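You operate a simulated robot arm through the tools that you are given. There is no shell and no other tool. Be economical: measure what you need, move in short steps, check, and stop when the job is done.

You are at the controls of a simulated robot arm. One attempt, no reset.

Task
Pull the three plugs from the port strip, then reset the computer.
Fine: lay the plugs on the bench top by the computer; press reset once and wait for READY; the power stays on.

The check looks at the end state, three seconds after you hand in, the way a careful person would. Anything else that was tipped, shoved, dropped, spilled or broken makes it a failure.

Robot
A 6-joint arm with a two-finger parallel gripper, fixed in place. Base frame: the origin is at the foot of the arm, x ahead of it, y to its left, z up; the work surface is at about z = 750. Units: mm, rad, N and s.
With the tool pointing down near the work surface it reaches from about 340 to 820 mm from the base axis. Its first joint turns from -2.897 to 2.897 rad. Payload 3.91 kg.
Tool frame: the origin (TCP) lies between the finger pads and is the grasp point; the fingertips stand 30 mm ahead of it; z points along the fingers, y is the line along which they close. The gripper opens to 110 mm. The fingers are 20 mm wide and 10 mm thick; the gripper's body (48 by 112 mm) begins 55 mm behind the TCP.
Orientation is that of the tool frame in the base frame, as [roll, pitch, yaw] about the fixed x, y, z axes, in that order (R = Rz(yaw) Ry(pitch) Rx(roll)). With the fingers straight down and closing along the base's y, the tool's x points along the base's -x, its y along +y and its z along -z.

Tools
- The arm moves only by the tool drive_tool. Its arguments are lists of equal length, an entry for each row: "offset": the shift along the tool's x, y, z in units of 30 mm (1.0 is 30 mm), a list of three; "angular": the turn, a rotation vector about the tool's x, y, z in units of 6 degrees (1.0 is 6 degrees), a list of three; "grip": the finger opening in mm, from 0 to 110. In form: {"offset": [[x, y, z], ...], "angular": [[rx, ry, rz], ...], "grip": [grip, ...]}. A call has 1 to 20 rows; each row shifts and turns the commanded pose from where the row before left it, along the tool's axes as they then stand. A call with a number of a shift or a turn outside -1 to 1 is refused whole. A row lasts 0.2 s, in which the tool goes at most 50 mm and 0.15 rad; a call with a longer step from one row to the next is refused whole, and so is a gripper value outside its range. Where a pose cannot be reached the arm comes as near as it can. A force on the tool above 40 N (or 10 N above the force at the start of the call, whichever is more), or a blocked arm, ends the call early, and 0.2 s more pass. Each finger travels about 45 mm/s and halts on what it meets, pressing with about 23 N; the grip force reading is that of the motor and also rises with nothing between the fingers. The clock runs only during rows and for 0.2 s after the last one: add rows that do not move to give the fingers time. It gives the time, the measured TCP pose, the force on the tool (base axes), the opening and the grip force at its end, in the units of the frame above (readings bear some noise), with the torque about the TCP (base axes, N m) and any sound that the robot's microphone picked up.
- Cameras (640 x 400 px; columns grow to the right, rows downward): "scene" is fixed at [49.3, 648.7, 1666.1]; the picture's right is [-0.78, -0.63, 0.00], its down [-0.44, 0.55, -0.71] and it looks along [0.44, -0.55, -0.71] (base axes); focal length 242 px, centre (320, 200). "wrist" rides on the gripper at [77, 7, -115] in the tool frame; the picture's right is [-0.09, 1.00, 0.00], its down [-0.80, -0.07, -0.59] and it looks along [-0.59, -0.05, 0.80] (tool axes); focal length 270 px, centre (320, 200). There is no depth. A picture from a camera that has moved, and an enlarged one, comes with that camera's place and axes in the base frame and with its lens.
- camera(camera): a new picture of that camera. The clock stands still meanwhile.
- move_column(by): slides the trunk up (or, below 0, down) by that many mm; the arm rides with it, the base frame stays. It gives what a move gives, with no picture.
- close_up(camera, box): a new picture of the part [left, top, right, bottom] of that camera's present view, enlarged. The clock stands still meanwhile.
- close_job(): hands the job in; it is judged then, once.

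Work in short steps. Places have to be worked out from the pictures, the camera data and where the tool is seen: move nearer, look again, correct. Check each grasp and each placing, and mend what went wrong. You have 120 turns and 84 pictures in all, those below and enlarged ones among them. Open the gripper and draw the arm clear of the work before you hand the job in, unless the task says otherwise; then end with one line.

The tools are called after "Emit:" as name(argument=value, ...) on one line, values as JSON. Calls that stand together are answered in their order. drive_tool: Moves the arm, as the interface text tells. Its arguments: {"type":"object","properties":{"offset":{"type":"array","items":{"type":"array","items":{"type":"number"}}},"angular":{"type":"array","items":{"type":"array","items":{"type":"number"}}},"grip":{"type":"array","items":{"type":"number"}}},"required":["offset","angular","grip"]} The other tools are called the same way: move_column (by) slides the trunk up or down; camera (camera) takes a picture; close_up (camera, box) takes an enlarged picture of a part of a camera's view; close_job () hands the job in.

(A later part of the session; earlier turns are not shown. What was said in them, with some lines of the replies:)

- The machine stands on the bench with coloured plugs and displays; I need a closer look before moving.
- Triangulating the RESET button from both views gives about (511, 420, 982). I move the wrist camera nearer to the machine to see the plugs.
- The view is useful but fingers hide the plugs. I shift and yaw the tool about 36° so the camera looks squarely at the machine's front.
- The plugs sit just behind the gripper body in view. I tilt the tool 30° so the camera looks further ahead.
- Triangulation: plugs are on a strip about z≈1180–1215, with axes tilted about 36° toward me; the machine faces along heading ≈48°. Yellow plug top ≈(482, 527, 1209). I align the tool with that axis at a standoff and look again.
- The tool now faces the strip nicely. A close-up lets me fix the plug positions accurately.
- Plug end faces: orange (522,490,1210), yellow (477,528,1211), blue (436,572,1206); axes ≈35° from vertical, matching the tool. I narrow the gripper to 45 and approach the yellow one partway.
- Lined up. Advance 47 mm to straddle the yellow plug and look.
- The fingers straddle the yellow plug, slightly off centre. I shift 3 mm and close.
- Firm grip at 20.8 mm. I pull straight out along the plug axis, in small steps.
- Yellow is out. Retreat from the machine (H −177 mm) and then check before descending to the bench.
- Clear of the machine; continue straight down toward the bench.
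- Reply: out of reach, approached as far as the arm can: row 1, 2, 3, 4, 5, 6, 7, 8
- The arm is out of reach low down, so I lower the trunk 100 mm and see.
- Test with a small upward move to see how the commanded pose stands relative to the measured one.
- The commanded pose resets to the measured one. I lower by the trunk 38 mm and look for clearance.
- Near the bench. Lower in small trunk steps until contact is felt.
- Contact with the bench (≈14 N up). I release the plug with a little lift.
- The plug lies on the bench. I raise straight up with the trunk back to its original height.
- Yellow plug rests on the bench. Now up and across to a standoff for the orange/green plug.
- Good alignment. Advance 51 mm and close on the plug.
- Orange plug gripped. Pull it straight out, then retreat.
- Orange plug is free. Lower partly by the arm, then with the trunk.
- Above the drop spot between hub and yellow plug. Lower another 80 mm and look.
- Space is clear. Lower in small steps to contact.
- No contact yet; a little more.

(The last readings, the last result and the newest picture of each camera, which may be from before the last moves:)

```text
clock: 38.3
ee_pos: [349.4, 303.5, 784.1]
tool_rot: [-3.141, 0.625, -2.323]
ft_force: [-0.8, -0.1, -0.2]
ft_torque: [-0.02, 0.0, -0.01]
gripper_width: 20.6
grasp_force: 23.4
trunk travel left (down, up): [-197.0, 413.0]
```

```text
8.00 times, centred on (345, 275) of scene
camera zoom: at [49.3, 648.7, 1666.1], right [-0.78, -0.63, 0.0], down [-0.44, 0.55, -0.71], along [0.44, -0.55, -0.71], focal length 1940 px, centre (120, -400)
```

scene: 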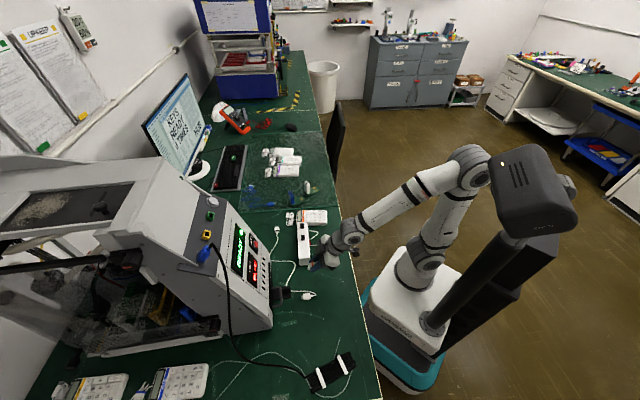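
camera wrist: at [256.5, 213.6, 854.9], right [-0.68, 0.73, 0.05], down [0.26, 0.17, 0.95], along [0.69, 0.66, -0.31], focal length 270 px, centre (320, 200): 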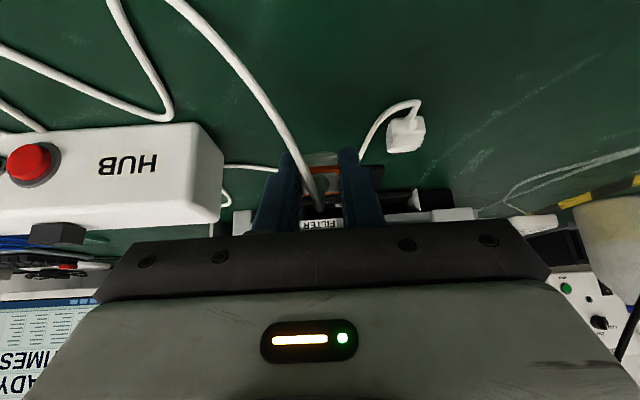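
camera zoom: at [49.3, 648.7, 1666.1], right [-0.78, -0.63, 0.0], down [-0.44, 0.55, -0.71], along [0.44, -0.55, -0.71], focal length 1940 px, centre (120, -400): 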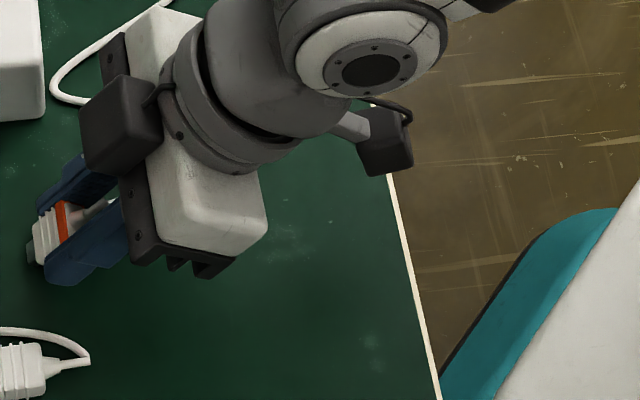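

It is just above the bench; release here.

Emit:
drive_tool(offset=[[0, 0, 0], [0, 0, 0], [0, 0, 0], [0, 0, 0], [0, 0, 0]], angular=[[0, 0, 0], [0, 0, 0], [0, 0, 0], [0, 0, 0], [0, 0, 0]], grip=[24, 32, 42, 42, 42])

Emit:
camera(camera="wrist")

```text
clock: 39.5
ee_pos: [350.4, 303.0, 784.4]
tool_rot: [-3.139, 0.624, -2.321]
ft_force: [0.5, -0.1, 0.1]
ft_torque: [0.01, -0.01, 0.02]
gripper_width: 42.0
grasp_force: 0.0
trunk travel left (down, up): [-197.0, 413.0]
```

```text
41 pictures are left
camera wrist: at [256.5, 213.6, 831.9], right [-0.68, 0.73, 0.05], down [0.26, 0.17, 0.95], along [0.69, 0.66, -0.31], focal length 270 px, centre (320, 200)
```

wrist: 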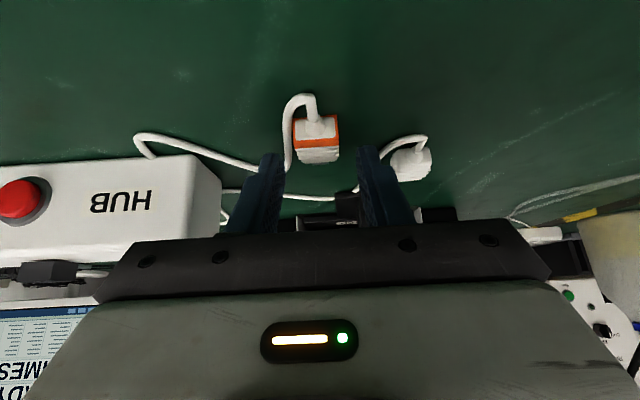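

Orange plug lies on the bench. Raise the trunk back to its original height.

Emit:
move_column(by=353)

Emit:
camera(camera="scene")

```text
clock: 42.9
ee_pos: [349.5, 303.4, 1138.6]
tool_rot: [-3.14, 0.625, -2.323]
ft_force: [0.3, -0.7, 0.1]
ft_torque: [0.0, -0.02, -0.02]
gripper_width: 42.2
grasp_force: 0.0
trunk travel left (down, up): [-550.0, 60.0]
```

```text
40 pictures are left
```

scene: 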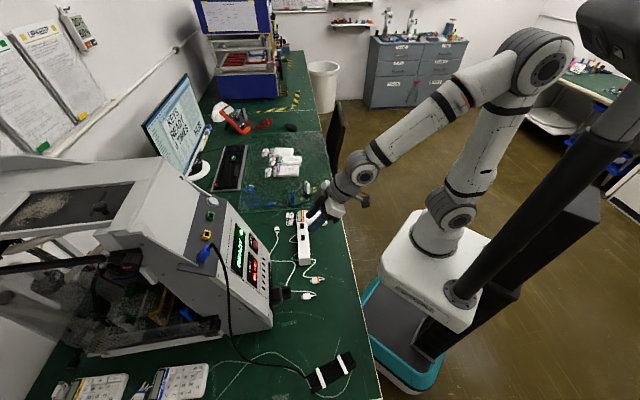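

Both lie neatly. Now to the blue plug: up, then to a 60 mm standoff.

Emit:
drive_tool(offset=[[-0.57, 0, -0.785], [-0.57, 0, -0.785], [-0.57, 0, -0.785], [-0.57, 0, -0.785], [-0.743, 0.498, 0.536], [-0.743, 0.498, 0.536], [-0.743, 0.498, 0.536], [-0.743, 0.498, 0.536], [-0.743, 0.498, 0.536], [-0.743, 0.498, 0.536], [-0.743, 0.498, 0.536], [-0.743, 0.498, 0.536], [0, 0, 0]], angular=[[0, 0, 0], [0, 0, 0], [0, 0, 0], [0, 0, 0], [0, 0, 0], [0, 0, 0], [0, 0, 0], [0, 0, 0], [0, 0, 0], [0, 0, 0], [0, 0, 0], [0, 0, 0], [0, 0, 0]], grip=[36, 36, 36, 36, 36, 36, 36, 36, 36, 36, 36, 36, 36])

Emit:
close_up(camera="wrist", box=[200, 70, 440, 220])

Emit:
close_up(camera="scene", box=[170, 220, 250, 290])

```text
clock: 45.7
ee_pos: [413.0, 547.0, 1253.5]
tool_rot: [-3.141, 0.624, -2.323]
ft_force: [-0.2, -0.2, 0.4]
ft_torque: [0.0, -0.02, 0.03]
gripper_width: 36.4
grasp_force: 0.1
trunk travel left (down, up): [-550.0, 60.0]
```

```text
2.67 times, centred on (320, 145) of wrist
camera zoom: at [319.5, 456.5, 1300.6], right [-0.68, 0.73, 0.05], down [0.26, 0.17, 0.95], along [0.69, 0.66, -0.31], focal length 721 px, centre (320, 347)
```

zoom: 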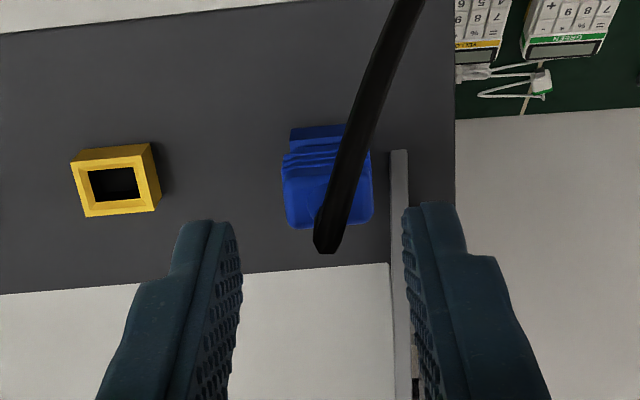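

```text
5.71 times, centred on (210, 255) of scene
camera zoom: at [49.3, 648.7, 1666.1], right [-0.78, -0.63, 0.0], down [-0.44, 0.55, -0.71], along [0.44, -0.55, -0.71], focal length 1386 px, centre (949, -114)
```

zoom: 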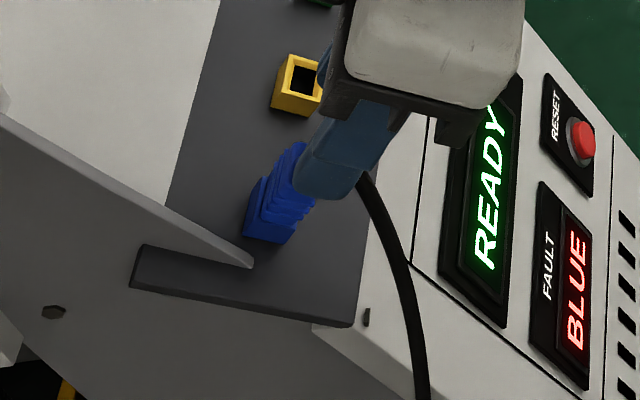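

The tool axis is ~2 mm to one side of the blue plug and the flange is close by. I narrow to 28 mm, shift 2 mm, and approach to grip slightly higher on the plug.

Emit:
drive_tool(offset=[[0, 0.07, 0], [0, 0, 0], [0, 0, 0.35], [0, 0, 0.35], [0, 0, 0]], angular=[[0, 0, 0], [0, 0, 0], [0, 0, 0], [0, 0, 0], [0, 0, 0]], grip=[28, 28, 28, 28, 28])

Emit:
close_up(camera="wrist", box=[240, 90, 400, 190])

```text
clock: 46.9
ee_pos: [421.5, 556.0, 1234.9]
tool_rot: [-3.141, 0.626, -2.323]
ft_force: [-0.7, 0.9, 0.2]
ft_torque: [-0.01, 0.0, 0.02]
gripper_width: 28.0
grasp_force: 0.1
trunk travel left (down, up): [-550.0, 60.0]
```

```text
4.00 times, centred on (320, 140) of wrist
camera zoom: at [326.8, 466.9, 1283.6], right [-0.68, 0.73, 0.05], down [0.26, 0.17, 0.95], along [0.69, 0.66, -0.31], focal length 1081 px, centre (320, 440)
```

zoom: 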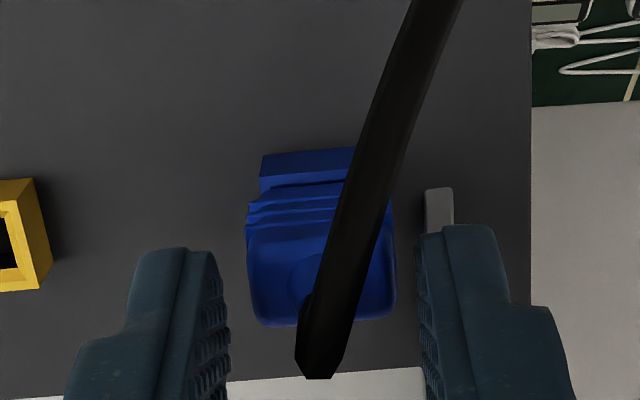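

Well centred. Advance further in small steps, watching force.

Emit:
drive_tool(offset=[[0, 0, 0.3], [0, 0, 0.3], [0, 0, 0.25], [0, 0, 0]], angular=[[0, 0, 0], [0, 0, 0], [0, 0, 0], [0, 0, 0]], grip=[28, 28, 28, 28])

Emit:
close_up(camera="wrist", box=[240, 90, 400, 190])

```text
clock: 47.9
ee_pos: [431.7, 567.4, 1214.7]
tool_rot: [-3.14, 0.625, -2.324]
ft_force: [-1.1, -1.0, -0.1]
ft_torque: [0.0, 0.01, -0.02]
gripper_width: 28.0
grasp_force: 0.1
trunk travel left (down, up): [-550.0, 60.0]
```

```text
4.00 times, centred on (320, 140) of wrist
camera zoom: at [336.9, 477.4, 1263.0], right [-0.68, 0.73, 0.05], down [0.26, 0.17, 0.95], along [0.69, 0.66, -0.31], focal length 1081 px, centre (320, 440)
```

zoom: 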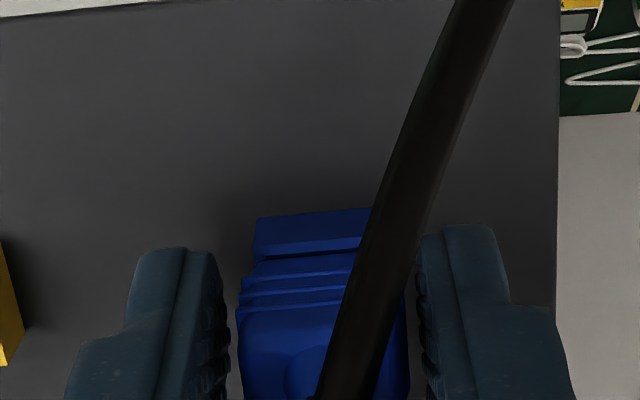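

No contact; the fingers straddle the blue plug. Close and check.

Emit:
drive_tool(offset=[[0, 0, 0], [0, 0, 0], [0, 0, 0], [0, 0, 0]], angular=[[0, 0, 0], [0, 0, 0], [0, 0, 0], [0, 0, 0]], grip=[15, 5, 5, 5])

```text
clock: 48.9
ee_pos: [430.0, 567.7, 1215.1]
tool_rot: [3.141, 0.625, -2.322]
ft_force: [-0.5, 2.8, 0.2]
ft_torque: [0.07, 0.07, 0.15]
gripper_width: 20.8
grasp_force: 22.8
trunk travel left (down, up): [-550.0, 60.0]
```

Gripped at 20.8 mm. Pull out and retreat.

Emit:
drive_tool(offset=[[0, 0, -0.1], [0, 0, -0.2], [0, 0, -0.2], [0, 0, -0.3], [0, 0, -0.4], [0, 0, -0.4], [0.73, 0.05, -0.53], [0.73, 0.05, -0.53], [0.73, 0.05, -0.53], [0.73, 0.05, -0.53], [0.73, 0.05, -0.53], [0.73, 0.05, -0.53], [0.73, 0.05, -0.53], [0.73, 0.05, -0.53], [0, 0, 0]], angular=[[0, 0, 0], [0, 0, 0], [0, 0, 0], [0, 0, 0], [0, 0, 0], [0, 0, 0], [0, 0, 0], [0, 0, 0], [0, 0, 0], [0, 0, 0], [0, 0, 0], [0, 0, 0], [0, 0, 0], [0, 0, 0], [0, 0, 0]], grip=[5, 5, 5, 5, 5, 5, 5, 5, 5, 5, 5, 5, 5, 5, 5])

Emit:
camera(camera="wrist")

Emit:
camera(camera="scene")

```text
clock: 52.1
ee_pos: [254.9, 394.9, 1255.1]
tool_rot: [3.14, 0.623, -2.323]
ft_force: [0.0, 0.6, -0.2]
ft_torque: [0.02, 0.0, -0.01]
gripper_width: 21.0
grasp_force: 23.1
trunk travel left (down, up): [-550.0, 60.0]
```

```text
35 pictures are left
camera wrist: at [161.4, 306.5, 1303.4], right [-0.68, 0.73, 0.05], down [0.26, 0.17, 0.95], along [0.69, 0.66, -0.31], focal length 270 px, centre (320, 200)
```

wrist: 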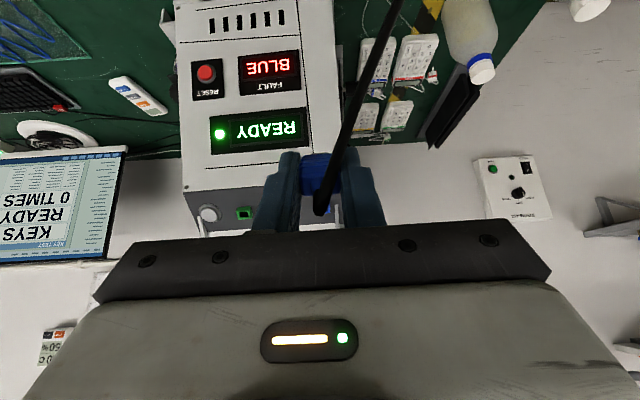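

```text
34 pictures are left
```

scene: 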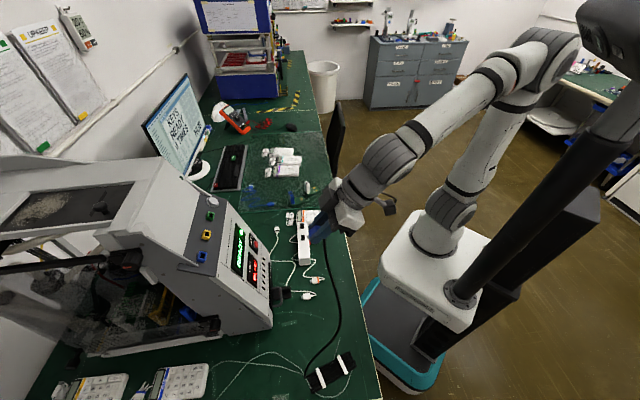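

Blue is out. Lower to the bench the same way as before.

Emit:
drive_tool(offset=[[0.584, 0, 0.811], [0.584, 0, 0.811], [0.584, 0, 0.811], [0.584, 0, 0.811], [0, 0, 0]], angular=[[0, 0, 0], [0, 0, 0], [0, 0, 0], [0, 0, 0], [0, 0, 0]], grip=[5, 5, 5, 5, 5])

Emit:
move_column(by=-310)

Emit:
camera(camera="wrist")

Emit:
camera(camera="scene")

```text
clock: 53.3
ee_pos: [254.0, 396.8, 1136.0]
tool_rot: [3.141, 0.626, -2.323]
ft_force: [-0.1, -0.1, -0.2]
ft_torque: [-0.02, -0.01, 0.0]
gripper_width: 21.0
grasp_force: 23.0
trunk travel left (down, up): [-550.0, 60.0]
```

```text
clock: 56.4
ee_pos: [254.8, 396.9, 826.8]
tool_rot: [3.141, 0.626, -2.323]
ft_force: [0.1, 0.1, -0.2]
ft_torque: [0.0, -0.01, 0.03]
gripper_width: 21.1
grasp_force: 22.6
trunk travel left (down, up): [-240.0, 370.0]
```

```text
33 pictures are left
camera wrist: at [161.2, 306.8, 874.2], right [-0.68, 0.73, 0.05], down [0.26, 0.17, 0.95], along [0.69, 0.66, -0.31], focal length 270 px, centre (320, 200)
```

wrist: 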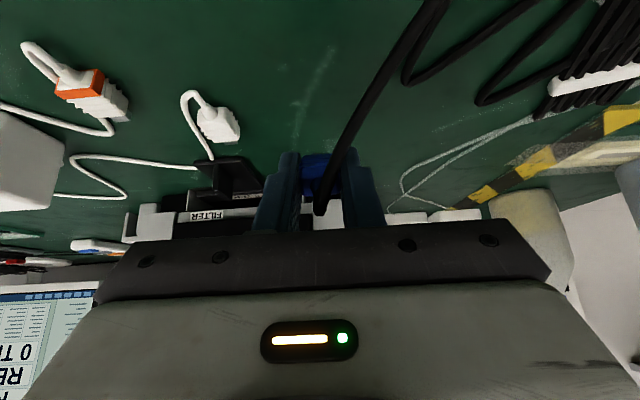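

```text
32 pictures are left
```

scene: 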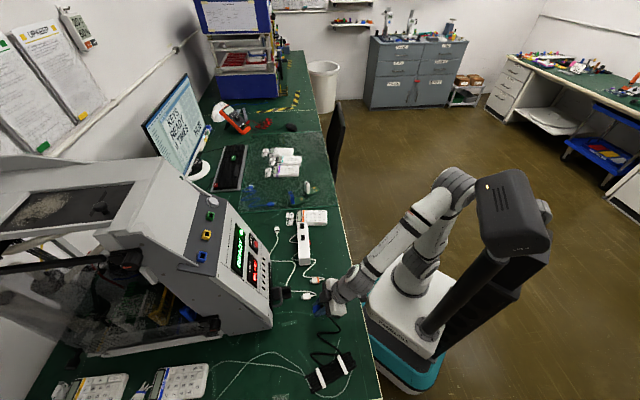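

Space is clear; lower further.

Emit:
move_column(by=-34)

Emit:
move_column(by=-5)

```text
clock: 57.2
ee_pos: [254.5, 397.1, 793.9]
tool_rot: [-3.141, 0.624, -2.324]
ft_force: [-0.8, 0.2, -0.8]
ft_torque: [0.0, -0.05, 0.02]
gripper_width: 21.1
grasp_force: 23.4
trunk travel left (down, up): [-206.0, 404.0]
```

```text
clock: 57.7
ee_pos: [254.8, 396.3, 787.1]
tool_rot: [3.142, 0.624, -2.323]
ft_force: [-0.6, 0.0, -0.1]
ft_torque: [0.01, 0.0, 0.01]
gripper_width: 21.0
grasp_force: 22.4
trunk travel left (down, up): [-201.0, 409.0]
```

Just above the bench; release.

Emit:
drive_tool(offset=[[0, 0, 0], [0, 0, 0], [0, 0, 0], [0, 0, 0], [0, 0, 0]], angular=[[0, 0, 0], [0, 0, 0], [0, 0, 0], [0, 0, 0], [0, 0, 0]], grip=[24, 32, 44, 44, 44])

Emit:
camera(camera="wrist")

```text
clock: 58.9
ee_pos: [254.9, 396.6, 788.1]
tool_rot: [-3.141, 0.626, -2.323]
ft_force: [0.0, 0.0, 1.5]
ft_torque: [0.02, -0.01, 0.0]
gripper_width: 44.2
grasp_force: 0.0
trunk travel left (down, up): [-201.0, 409.0]
```

```text
31 pictures are left
camera wrist: at [161.2, 306.8, 835.1], right [-0.68, 0.73, 0.05], down [0.26, 0.17, 0.95], along [0.69, 0.66, -0.31], focal length 270 px, centre (320, 200)
```

wrist: 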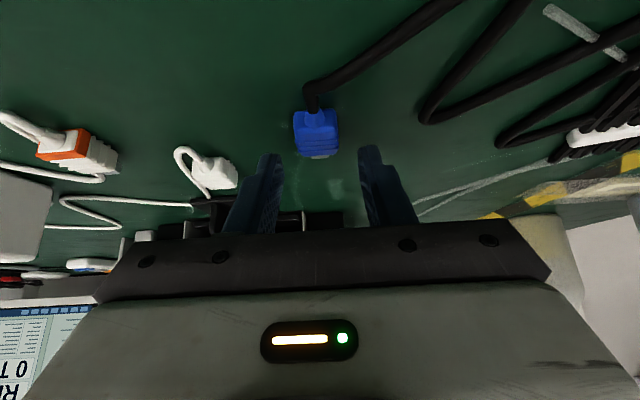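

All three plugs lie on the bench. Raise the trunk again, then check the scene.

Emit:
move_column(by=349)

Emit:
close_up(camera="scene", box=[220, 215, 290, 285])

Emit:
camera(camera="wrist")

```text
clock: 62.3
ee_pos: [253.6, 396.9, 1137.5]
tool_rot: [3.141, 0.625, -2.322]
ft_force: [0.8, -1.0, -0.2]
ft_torque: [-0.02, -0.02, -0.01]
gripper_width: 44.0
grasp_force: 0.0
trunk travel left (down, up): [-550.0, 60.0]
```

```text
5.71 times, centred on (255, 250) of scene
camera zoom: at [49.3, 648.7, 1666.1], right [-0.78, -0.63, 0.0], down [-0.44, 0.55, -0.71], along [0.44, -0.55, -0.71], focal length 1386 px, centre (691, -86)
```

zoom: 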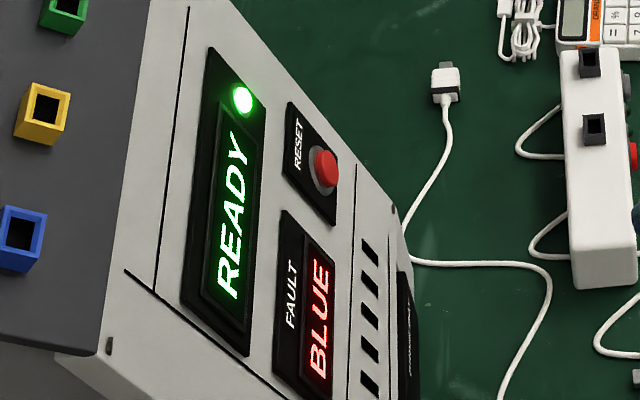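

```text
29 pictures are left
camera wrist: at [161.2, 306.8, 1184.1], right [-0.68, 0.73, 0.05], down [0.26, 0.17, 0.95], along [0.69, 0.66, -0.31], focal length 270 px, centre (320, 200)
```

wrist: 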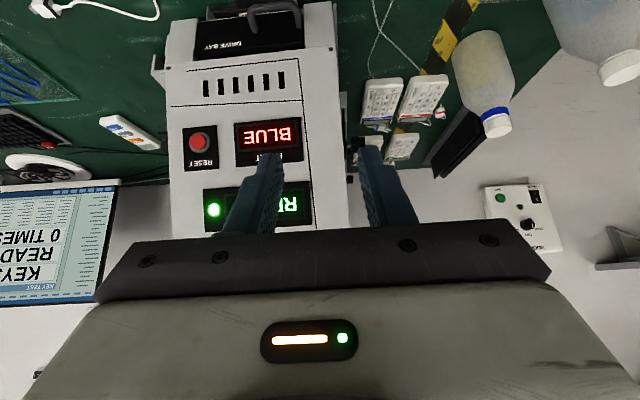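

Reset cap re-measured at ≈(513.5, 421, 983); panel is ~15° off vertical. I tilt the tool 30° further, close the fingers, and move to a standoff in front of the button.

Emit:
drive_tool(offset=[[0, 0, 0], [0, 0, 0], [0, 0, 0], [0, 0, 0], [0, 0, 0], [0, 0, 0]], angular=[[0, -1, 0], [0, -1, 0], [0, -1, 0], [0, -1, 0], [0, -1, 0], [0, 0, 0]], grip=[0, 0, 0, 0, 0, 0])

```text
clock: 63.7
ee_pos: [256.7, 405.5, 1140.0]
tool_rot: [3.14, 1.149, -2.324]
ft_force: [-0.6, 0.2, -0.2]
ft_torque: [0.0, 0.0, 0.04]
gripper_width: 0.0
grasp_force: 23.6
out of reach, approached as far as the arm can: row 5
trunk travel left (down, up): [-550.0, 60.0]
```

Emit:
drive_tool(offset=[[0.283, -0.655, 0.591], [0.283, -0.655, 0.591], [0.283, -0.655, 0.591], [0.283, -0.655, 0.591], [0.283, -0.655, 0.591], [0.283, -0.655, 0.591], [0.283, -0.655, 0.591], [0.283, -0.655, 0.591], [0.283, -0.655, 0.591], [0, 0, 0]], angular=[[0, 0, 0], [0, 0, 0], [0, 0, 0], [0, 0, 0], [0, 0, 0], [0, 0, 0], [0, 0, 0], [0, 0, 0], [0, 0, 0], [0, 0, 0]], grip=[0, 0, 0, 0, 0, 0, 0, 0, 0, 0])

Emit:
camera(camera="wrist")

Emit:
close_up(camera="scene", box=[220, 200, 320, 290])

```text
clock: 65.9
ee_pos: [385.4, 443.8, 1056.8]
tool_rot: [-3.095, 1.14, -2.293]
ft_force: [-0.7, 0.8, 0.4]
ft_torque: [0.02, 0.01, 0.0]
gripper_width: 0.0
grasp_force: 23.0
out of reach, approached as far as the arm can: row 4, 5, 6, 7, 8, 9
trunk travel left (down, up): [-550.0, 60.0]
```

```text
28 pictures are left
camera wrist: at [285.8, 351.6, 1033.5], right [-0.69, 0.72, 0.06], down [-0.11, -0.19, 0.98], along [0.71, 0.67, 0.21], focal length 270 px, centre (320, 200)
```

wrist: 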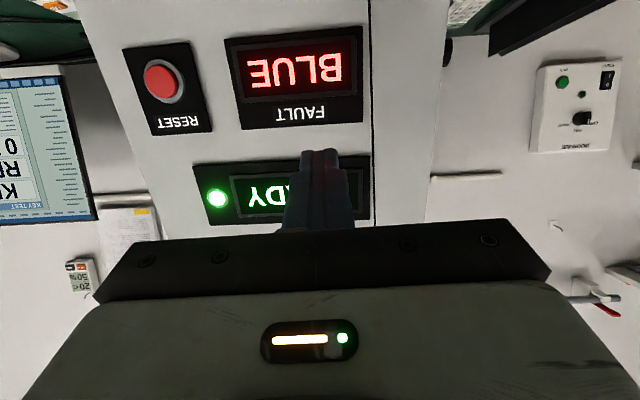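

```text
4.44 times, centred on (270, 245) of scene
camera zoom: at [49.3, 648.7, 1666.1], right [-0.78, -0.63, 0.0], down [-0.44, 0.55, -0.71], along [0.44, -0.55, -0.71], focal length 1078 px, centre (542, 0)
```

zoom: 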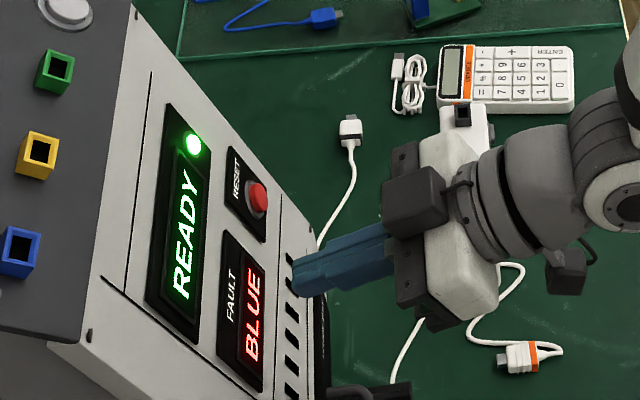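

The arm can't do this low with a tilted wrist at this trunk height. I back off first, then lower the trunk 170 mm so the arm works relatively higher.

Emit:
drive_tool(offset=[[0, 0, -0.9], [0, -0.5, -0.9], [0, -0.5, -0.9], [0, -0.5, -0.9], [0, 0, 0]], angular=[[-0.2, 0, 0.11], [0, 0, 0], [0, 0, 0], [0, 0, 0], [0, 0, 0]], grip=[0, 0, 0, 0, 0])

Emit:
move_column(by=-170)

```text
clock: 67.1
ee_pos: [331.4, 376.0, 1131.5]
tool_rot: [3.103, 1.148, -2.35]
ft_force: [0.1, 0.8, 0.3]
ft_torque: [0.02, 0.03, 0.0]
gripper_width: 0.0
grasp_force: 22.6
out of reach, approached as far as the arm can: row 1, 2, 3, 4
trunk travel left (down, up): [-550.0, 60.0]
```

```text
clock: 69.0
ee_pos: [332.2, 377.8, 961.6]
tool_rot: [3.104, 1.145, -2.349]
ft_force: [0.5, 0.3, 0.0]
ft_torque: [0.0, 0.01, 0.03]
gripper_width: 0.2
grasp_force: 22.3
trunk travel left (down, up): [-380.0, 230.0]
```

Emit:
drive_tool(offset=[[-0.41, -0.57, 0.323], [-0.41, -0.57, 0.323], [-0.41, -0.57, 0.323], [-0.41, -0.57, 0.323], [-0.41, -0.57, 0.323], [-0.41, -0.57, 0.323], [0, 0, 0]], angular=[[0.1, 0, -0.1], [0, 0, 0], [0, 0, 0], [0, 0, 0], [0, 0, 0], [0, 0, 0], [0, 0, 0]], grip=[0, 0, 0, 0, 0, 0, 0])

Emit:
camera(camera="wrist")

Emit:
close_up(camera="scene", box=[220, 190, 320, 290])

```text
clock: 70.7
ee_pos: [389.1, 418.2, 997.5]
tool_rot: [-3.137, 1.146, -2.324]
ft_force: [0.2, 0.1, 0.0]
ft_torque: [0.01, -0.01, 0.01]
gripper_width: 0.2
grasp_force: 23.1
out of reach, approached as far as the arm can: row 1, 2, 3, 4, 5, 6
trunk travel left (down, up): [-380.0, 230.0]
```

```text
26 pictures are left
camera wrist: at [290.3, 324.9, 974.0], right [-0.7, 0.71, 0.08], down [-0.09, -0.2, 0.98], along [0.71, 0.67, 0.21], focal length 270 px, centre (320, 200)
```

wrist: 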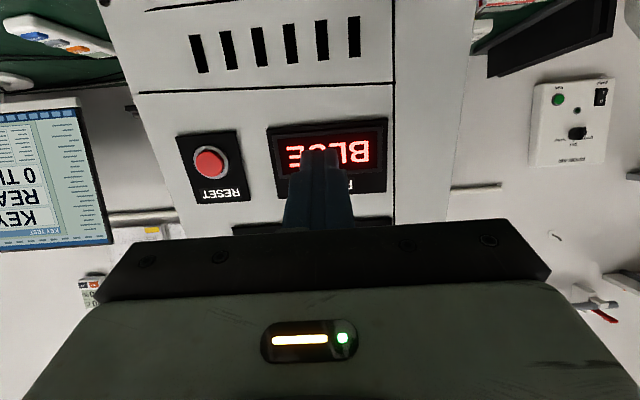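

```text
4.00 times, centred on (270, 240) of scene
camera zoom: at [49.3, 648.7, 1666.1], right [-0.78, -0.63, 0.0], down [-0.44, 0.55, -0.71], along [0.44, -0.55, -0.71], focal length 970 px, centre (520, 40)
```

zoom: 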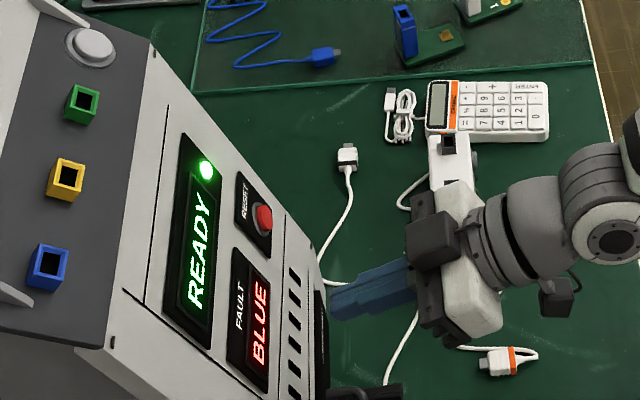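

Position not fully reached: tilt/heading is at a wrist limit. I ease the tilt to ~54° and turn the heading toward the arm's bearing (~40°).

Emit:
drive_tool(offset=[[0, 0, 0], [0, 0, 0], [0, 0, 0], [0, 0, 0], [0, 0, 0]], angular=[[0, 1, 0], [0, 1, 0], [0.45, 0, 0.34], [0.45, 0, 0.34], [0, 0, 0]], grip=[0, 0, 0, 0, 0])

```text
clock: 71.8
ee_pos: [390.0, 419.3, 997.0]
tool_rot: [3.137, 0.938, -2.442]
ft_force: [-0.8, 0.3, 0.7]
ft_torque: [-0.01, -0.02, -0.03]
gripper_width: 0.1
grasp_force: 22.9
trunk travel left (down, up): [-380.0, 230.0]
```

Reached. Now move sideways to line up with the button at ~40 mm standoff.

Emit:
drive_tool(offset=[[-0.216, -0.69, 0.182], [-0.216, -0.69, 0.182], [-0.216, -0.69, 0.182], [-0.216, -0.69, 0.182], [0, 0, 0]], angular=[[0, 0, 0], [0, 0, 0], [0, 0, 0], [0, 0, 0], [0, 0, 0]], grip=[0, 0, 0, 0, 0])

Emit:
camera(camera="wrist")

Emit:
close_up(camera="scene", box=[220, 190, 320, 290])

```text
clock: 73.0
ee_pos: [468.7, 377.1, 1004.7]
tool_rot: [3.133, 0.938, -2.444]
ft_force: [0.8, 0.1, -0.2]
ft_torque: [0.0, 0.0, 0.01]
gripper_width: 0.2
grasp_force: 22.3
trunk travel left (down, up): [-380.0, 230.0]
```

```text
24 pictures are left
camera wrist: at [358.6, 293.6, 1010.7], right [-0.6, 0.79, 0.07], down [0.04, -0.06, 1.0], along [0.8, 0.61, 0.0], focal length 270 px, centre (320, 200)
```

wrist: 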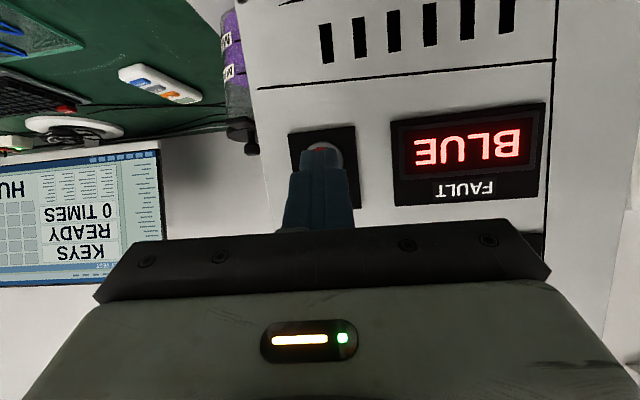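

```text
4.00 times, centred on (270, 240) of scene
camera zoom: at [49.3, 648.7, 1666.1], right [-0.78, -0.63, 0.0], down [-0.44, 0.55, -0.71], along [0.44, -0.55, -0.71], focal length 970 px, centre (520, 40)
```

zoom: 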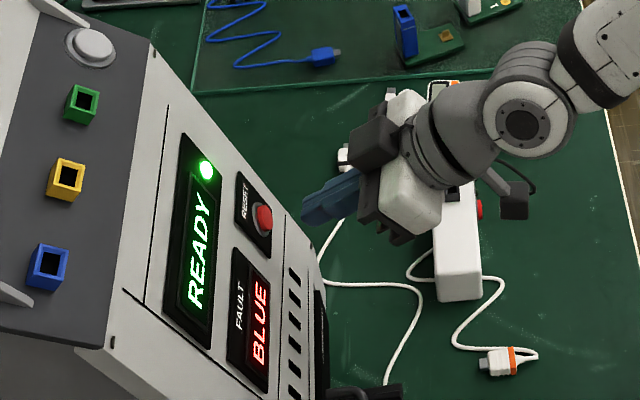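

The closed tip is aimed at the cap. Advance 24 mm along the press direction, then check.

Emit:
drive_tool(offset=[[-0.103, 0.03, 0.243], [-0.103, 0.03, 0.243], [-0.103, 0.03, 0.243], [0, 0, 0]], angular=[[0, 0, 0], [0, 0, 0], [0, 0, 0], [0, 0, 0]], grip=[0, 0, 0, 0])

Emit:
close_up(camera="wrist", box=[260, 110, 380, 190])

Emit:
close_up(camera="scene", box=[260, 220, 310, 260])

```text
clock: 74.0
ee_pos: [484.2, 394.9, 1000.4]
tool_rot: [3.138, 0.937, -2.442]
ft_force: [1.1, -0.6, 0.0]
ft_torque: [0.0, 0.04, 0.03]
gripper_width: 0.2
grasp_force: 23.1
trunk travel left (down, up): [-380.0, 230.0]
```

```text
5.00 times, centred on (320, 150) of wrist
camera zoom: at [374.1, 310.8, 1004.7], right [-0.6, 0.79, 0.07], down [0.04, -0.06, 1.0], along [0.8, 0.61, 0.0], focal length 1351 px, centre (320, 450)
```

zoom: 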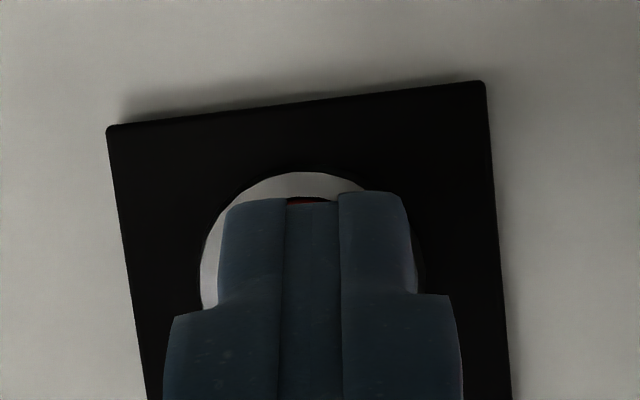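

```text
10.00 times, centred on (285, 240) of scene
camera zoom: at [49.3, 648.7, 1666.1], right [-0.78, -0.63, 0.0], down [-0.44, 0.55, -0.71], along [0.44, -0.55, -0.71], focal length 2425 px, centre (670, -200)
```

zoom: 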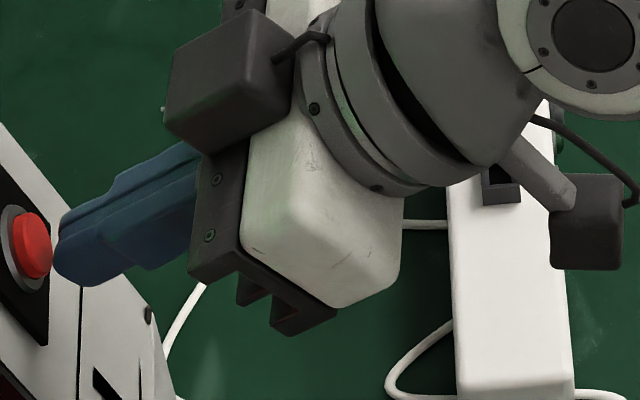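

Tip is just off the cap and centred. Creep forward in small steps, reading force.

Emit:
drive_tool(offset=[[-0.034, 0.01, 0.081], [-0.034, 0.01, 0.081], [0, 0, 0]], angular=[[0, 0, 0], [0, 0, 0], [0, 0, 0]], grip=[0, 0, 0])

```text
clock: 74.8
ee_pos: [487.8, 398.0, 998.3]
tool_rot: [3.136, 0.937, -2.44]
ft_force: [-0.8, -1.1, -0.3]
ft_torque: [0.05, 0.03, 0.03]
gripper_width: 0.0
grasp_force: 23.1
trunk travel left (down, up): [-380.0, 230.0]
```

Emit:
drive_tool(offset=[[-0.034, 0.01, 0.081], [-0.026, 0.007, 0.061], [0, 0, 0]], angular=[[0, 0, 0], [0, 0, 0], [0, 0, 0]], grip=[0, 0, 0])

```text
clock: 75.7
ee_pos: [490.4, 400.7, 998.0]
tool_rot: [3.137, 0.936, -2.444]
ft_force: [-5.6, -6.2, 0.0]
ft_torque: [-0.05, 0.07, -0.02]
gripper_width: 0.0
grasp_force: 22.9
trunk travel left (down, up): [-380.0, 230.0]
heard: click
```

A click was heard at about 8 N. Check the display before doing anything else.

Emit:
close_up(camera="scene", box=[210, 200, 290, 290])

```text
4.44 times, centred on (250, 245) of scene
camera zoom: at [49.3, 648.7, 1666.1], right [-0.78, -0.63, 0.0], down [-0.44, 0.55, -0.71], along [0.44, -0.55, -0.71], focal length 1078 px, centre (631, 0)
```

zoom: 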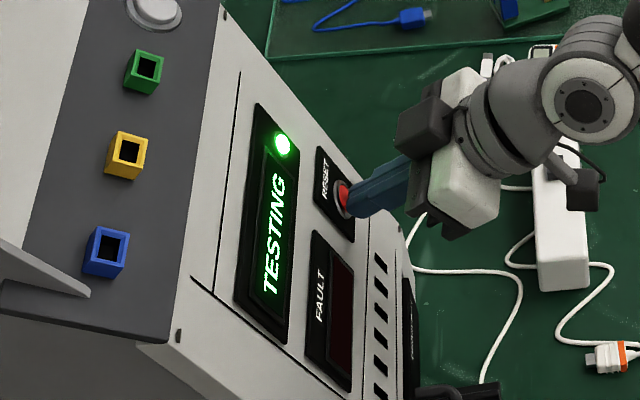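

It shows TESTING: the press registered. I back straight off the button (reverse direction) and let time pass.

Emit:
drive_tool(offset=[[0.13, -0.036, -0.304], [0.257, -0.073, -0.608], [0.257, -0.073, -0.608], [0.257, -0.073, -0.608], [0.257, -0.073, -0.608], [0, 0, 0], [0, 0, 0], [0, 0, 0], [0, 0, 0], [0, 0, 0], [0, 0, 0], [0, 0, 0], [0, 0, 0], [0, 0, 0], [0, 0, 0]], angular=[[0, 0, 0], [0, 0, 0], [0, 0, 0], [0, 0, 0], [0, 0, 0], [0, 0, 0], [0, 0, 0], [0, 0, 0], [0, 0, 0], [0, 0, 0], [0, 0, 0], [0, 0, 0], [0, 0, 0], [0, 0, 0], [0, 0, 0]], grip=[0, 0, 0, 0, 0, 0, 0, 0, 0, 0, 0, 0, 0, 0, 0])

Emit:
camera(camera="scene")

Emit:
close_up(camera="scene", box=[210, 200, 290, 290])

```text
clock: 78.8
ee_pos: [432.2, 337.1, 1017.8]
tool_rot: [3.136, 0.937, -2.441]
ft_force: [0.7, 1.1, -1.1]
ft_torque: [-0.02, -0.02, -0.01]
gripper_width: 0.1
grasp_force: 23.4
trunk travel left (down, up): [-380.0, 230.0]
```

```text
19 pictures are left
```

scene: 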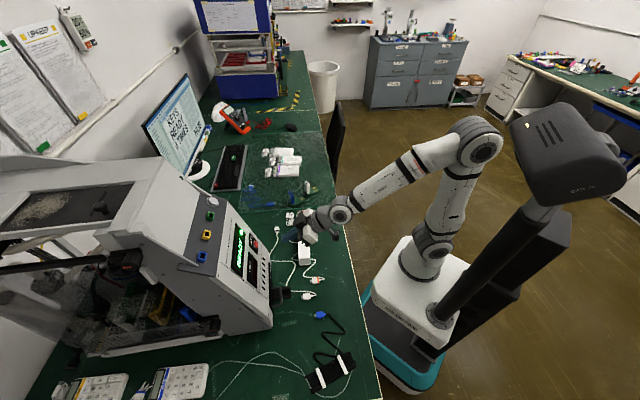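

```text
4.44 times, centred on (250, 245) of scene
camera zoom: at [49.3, 648.7, 1666.1], right [-0.78, -0.63, 0.0], down [-0.44, 0.55, -0.71], along [0.44, -0.55, -0.71], focal length 1078 px, centre (631, 0)
```

zoom: 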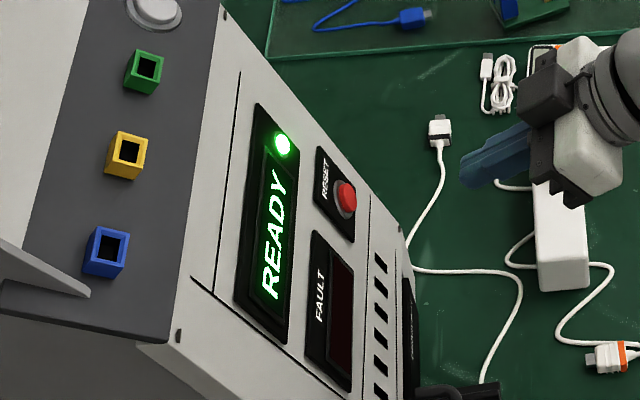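

READY with no fault. Now raise clear, open the gripper, and draw the arm back.

Emit:
move_column(by=170)

Emit:
drive_tool(offset=[[0, 0, -0.9], [0, 0, -0.9], [0, 0, -0.9], [0, 0, -0.9], [0, 0, -0.9], [0, 0, 0]], angular=[[0, 1, 0], [0, 1, 0], [0, 1, 0], [0, 1, 0], [0, 1, 0], [0, 0, 0]], grip=[20, 40, 60, 80, 80, 80])

Emit:
close_up(camera="scene", box=[190, 180, 370, 390])

Emit:
camera(camera="scene")

```text
clock: 80.8
ee_pos: [431.2, 338.4, 1188.0]
tool_rot: [3.137, 0.937, -2.442]
ft_force: [-0.4, -0.2, 0.3]
ft_torque: [0.0, 0.0, -0.03]
gripper_width: 0.1
grasp_force: 23.6
trunk travel left (down, up): [-550.0, 60.0]
```

```text
clock: 82.2
ee_pos: [385.7, 284.9, 1260.2]
tool_rot: [-3.098, 0.569, -2.464]
ft_force: [-0.1, 0.3, -0.5]
ft_torque: [-0.02, 0.0, 0.02]
gripper_width: 80.0
grasp_force: 0.1
out of reach, approached as far as the arm can: row 1, 2
trunk travel left (down, up): [-550.0, 60.0]
```

```text
1.90 times, centred on (280, 285) of scene
camera zoom: at [49.3, 648.7, 1666.1], right [-0.78, -0.63, 0.0], down [-0.44, 0.55, -0.71], along [0.44, -0.55, -0.71], focal length 462 px, centre (396, 38)
```

zoom: 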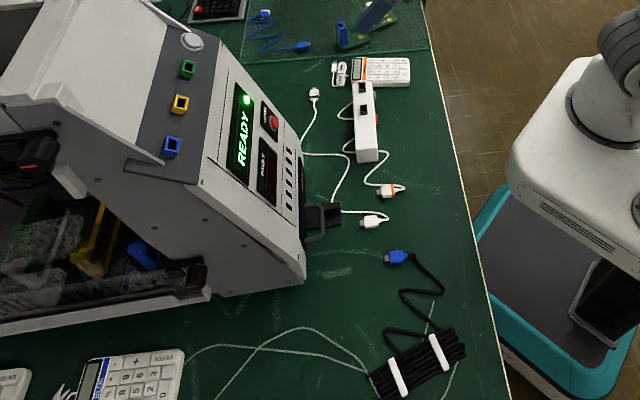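

```text
16 pictures are left
```

scene: 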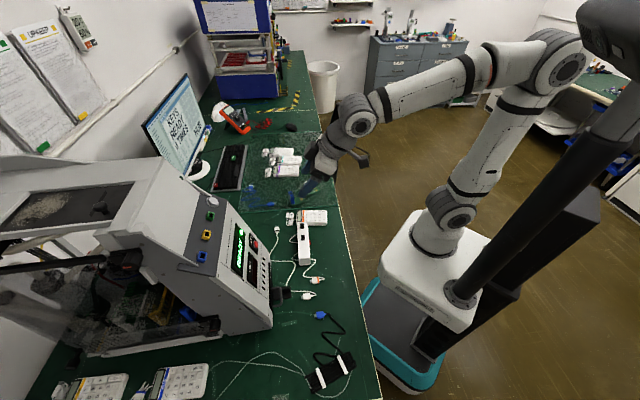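

All three plugs lie on the bench, the display shows READY with the power on and no fault, and the arm is clear with the gripper open. Handing in.

Emit:
close_job()

```text
The job is handed in.
```

The three plugs are out and lying on the bench by the computer. I pressed reset once, and the display came back to READY with the power still on.
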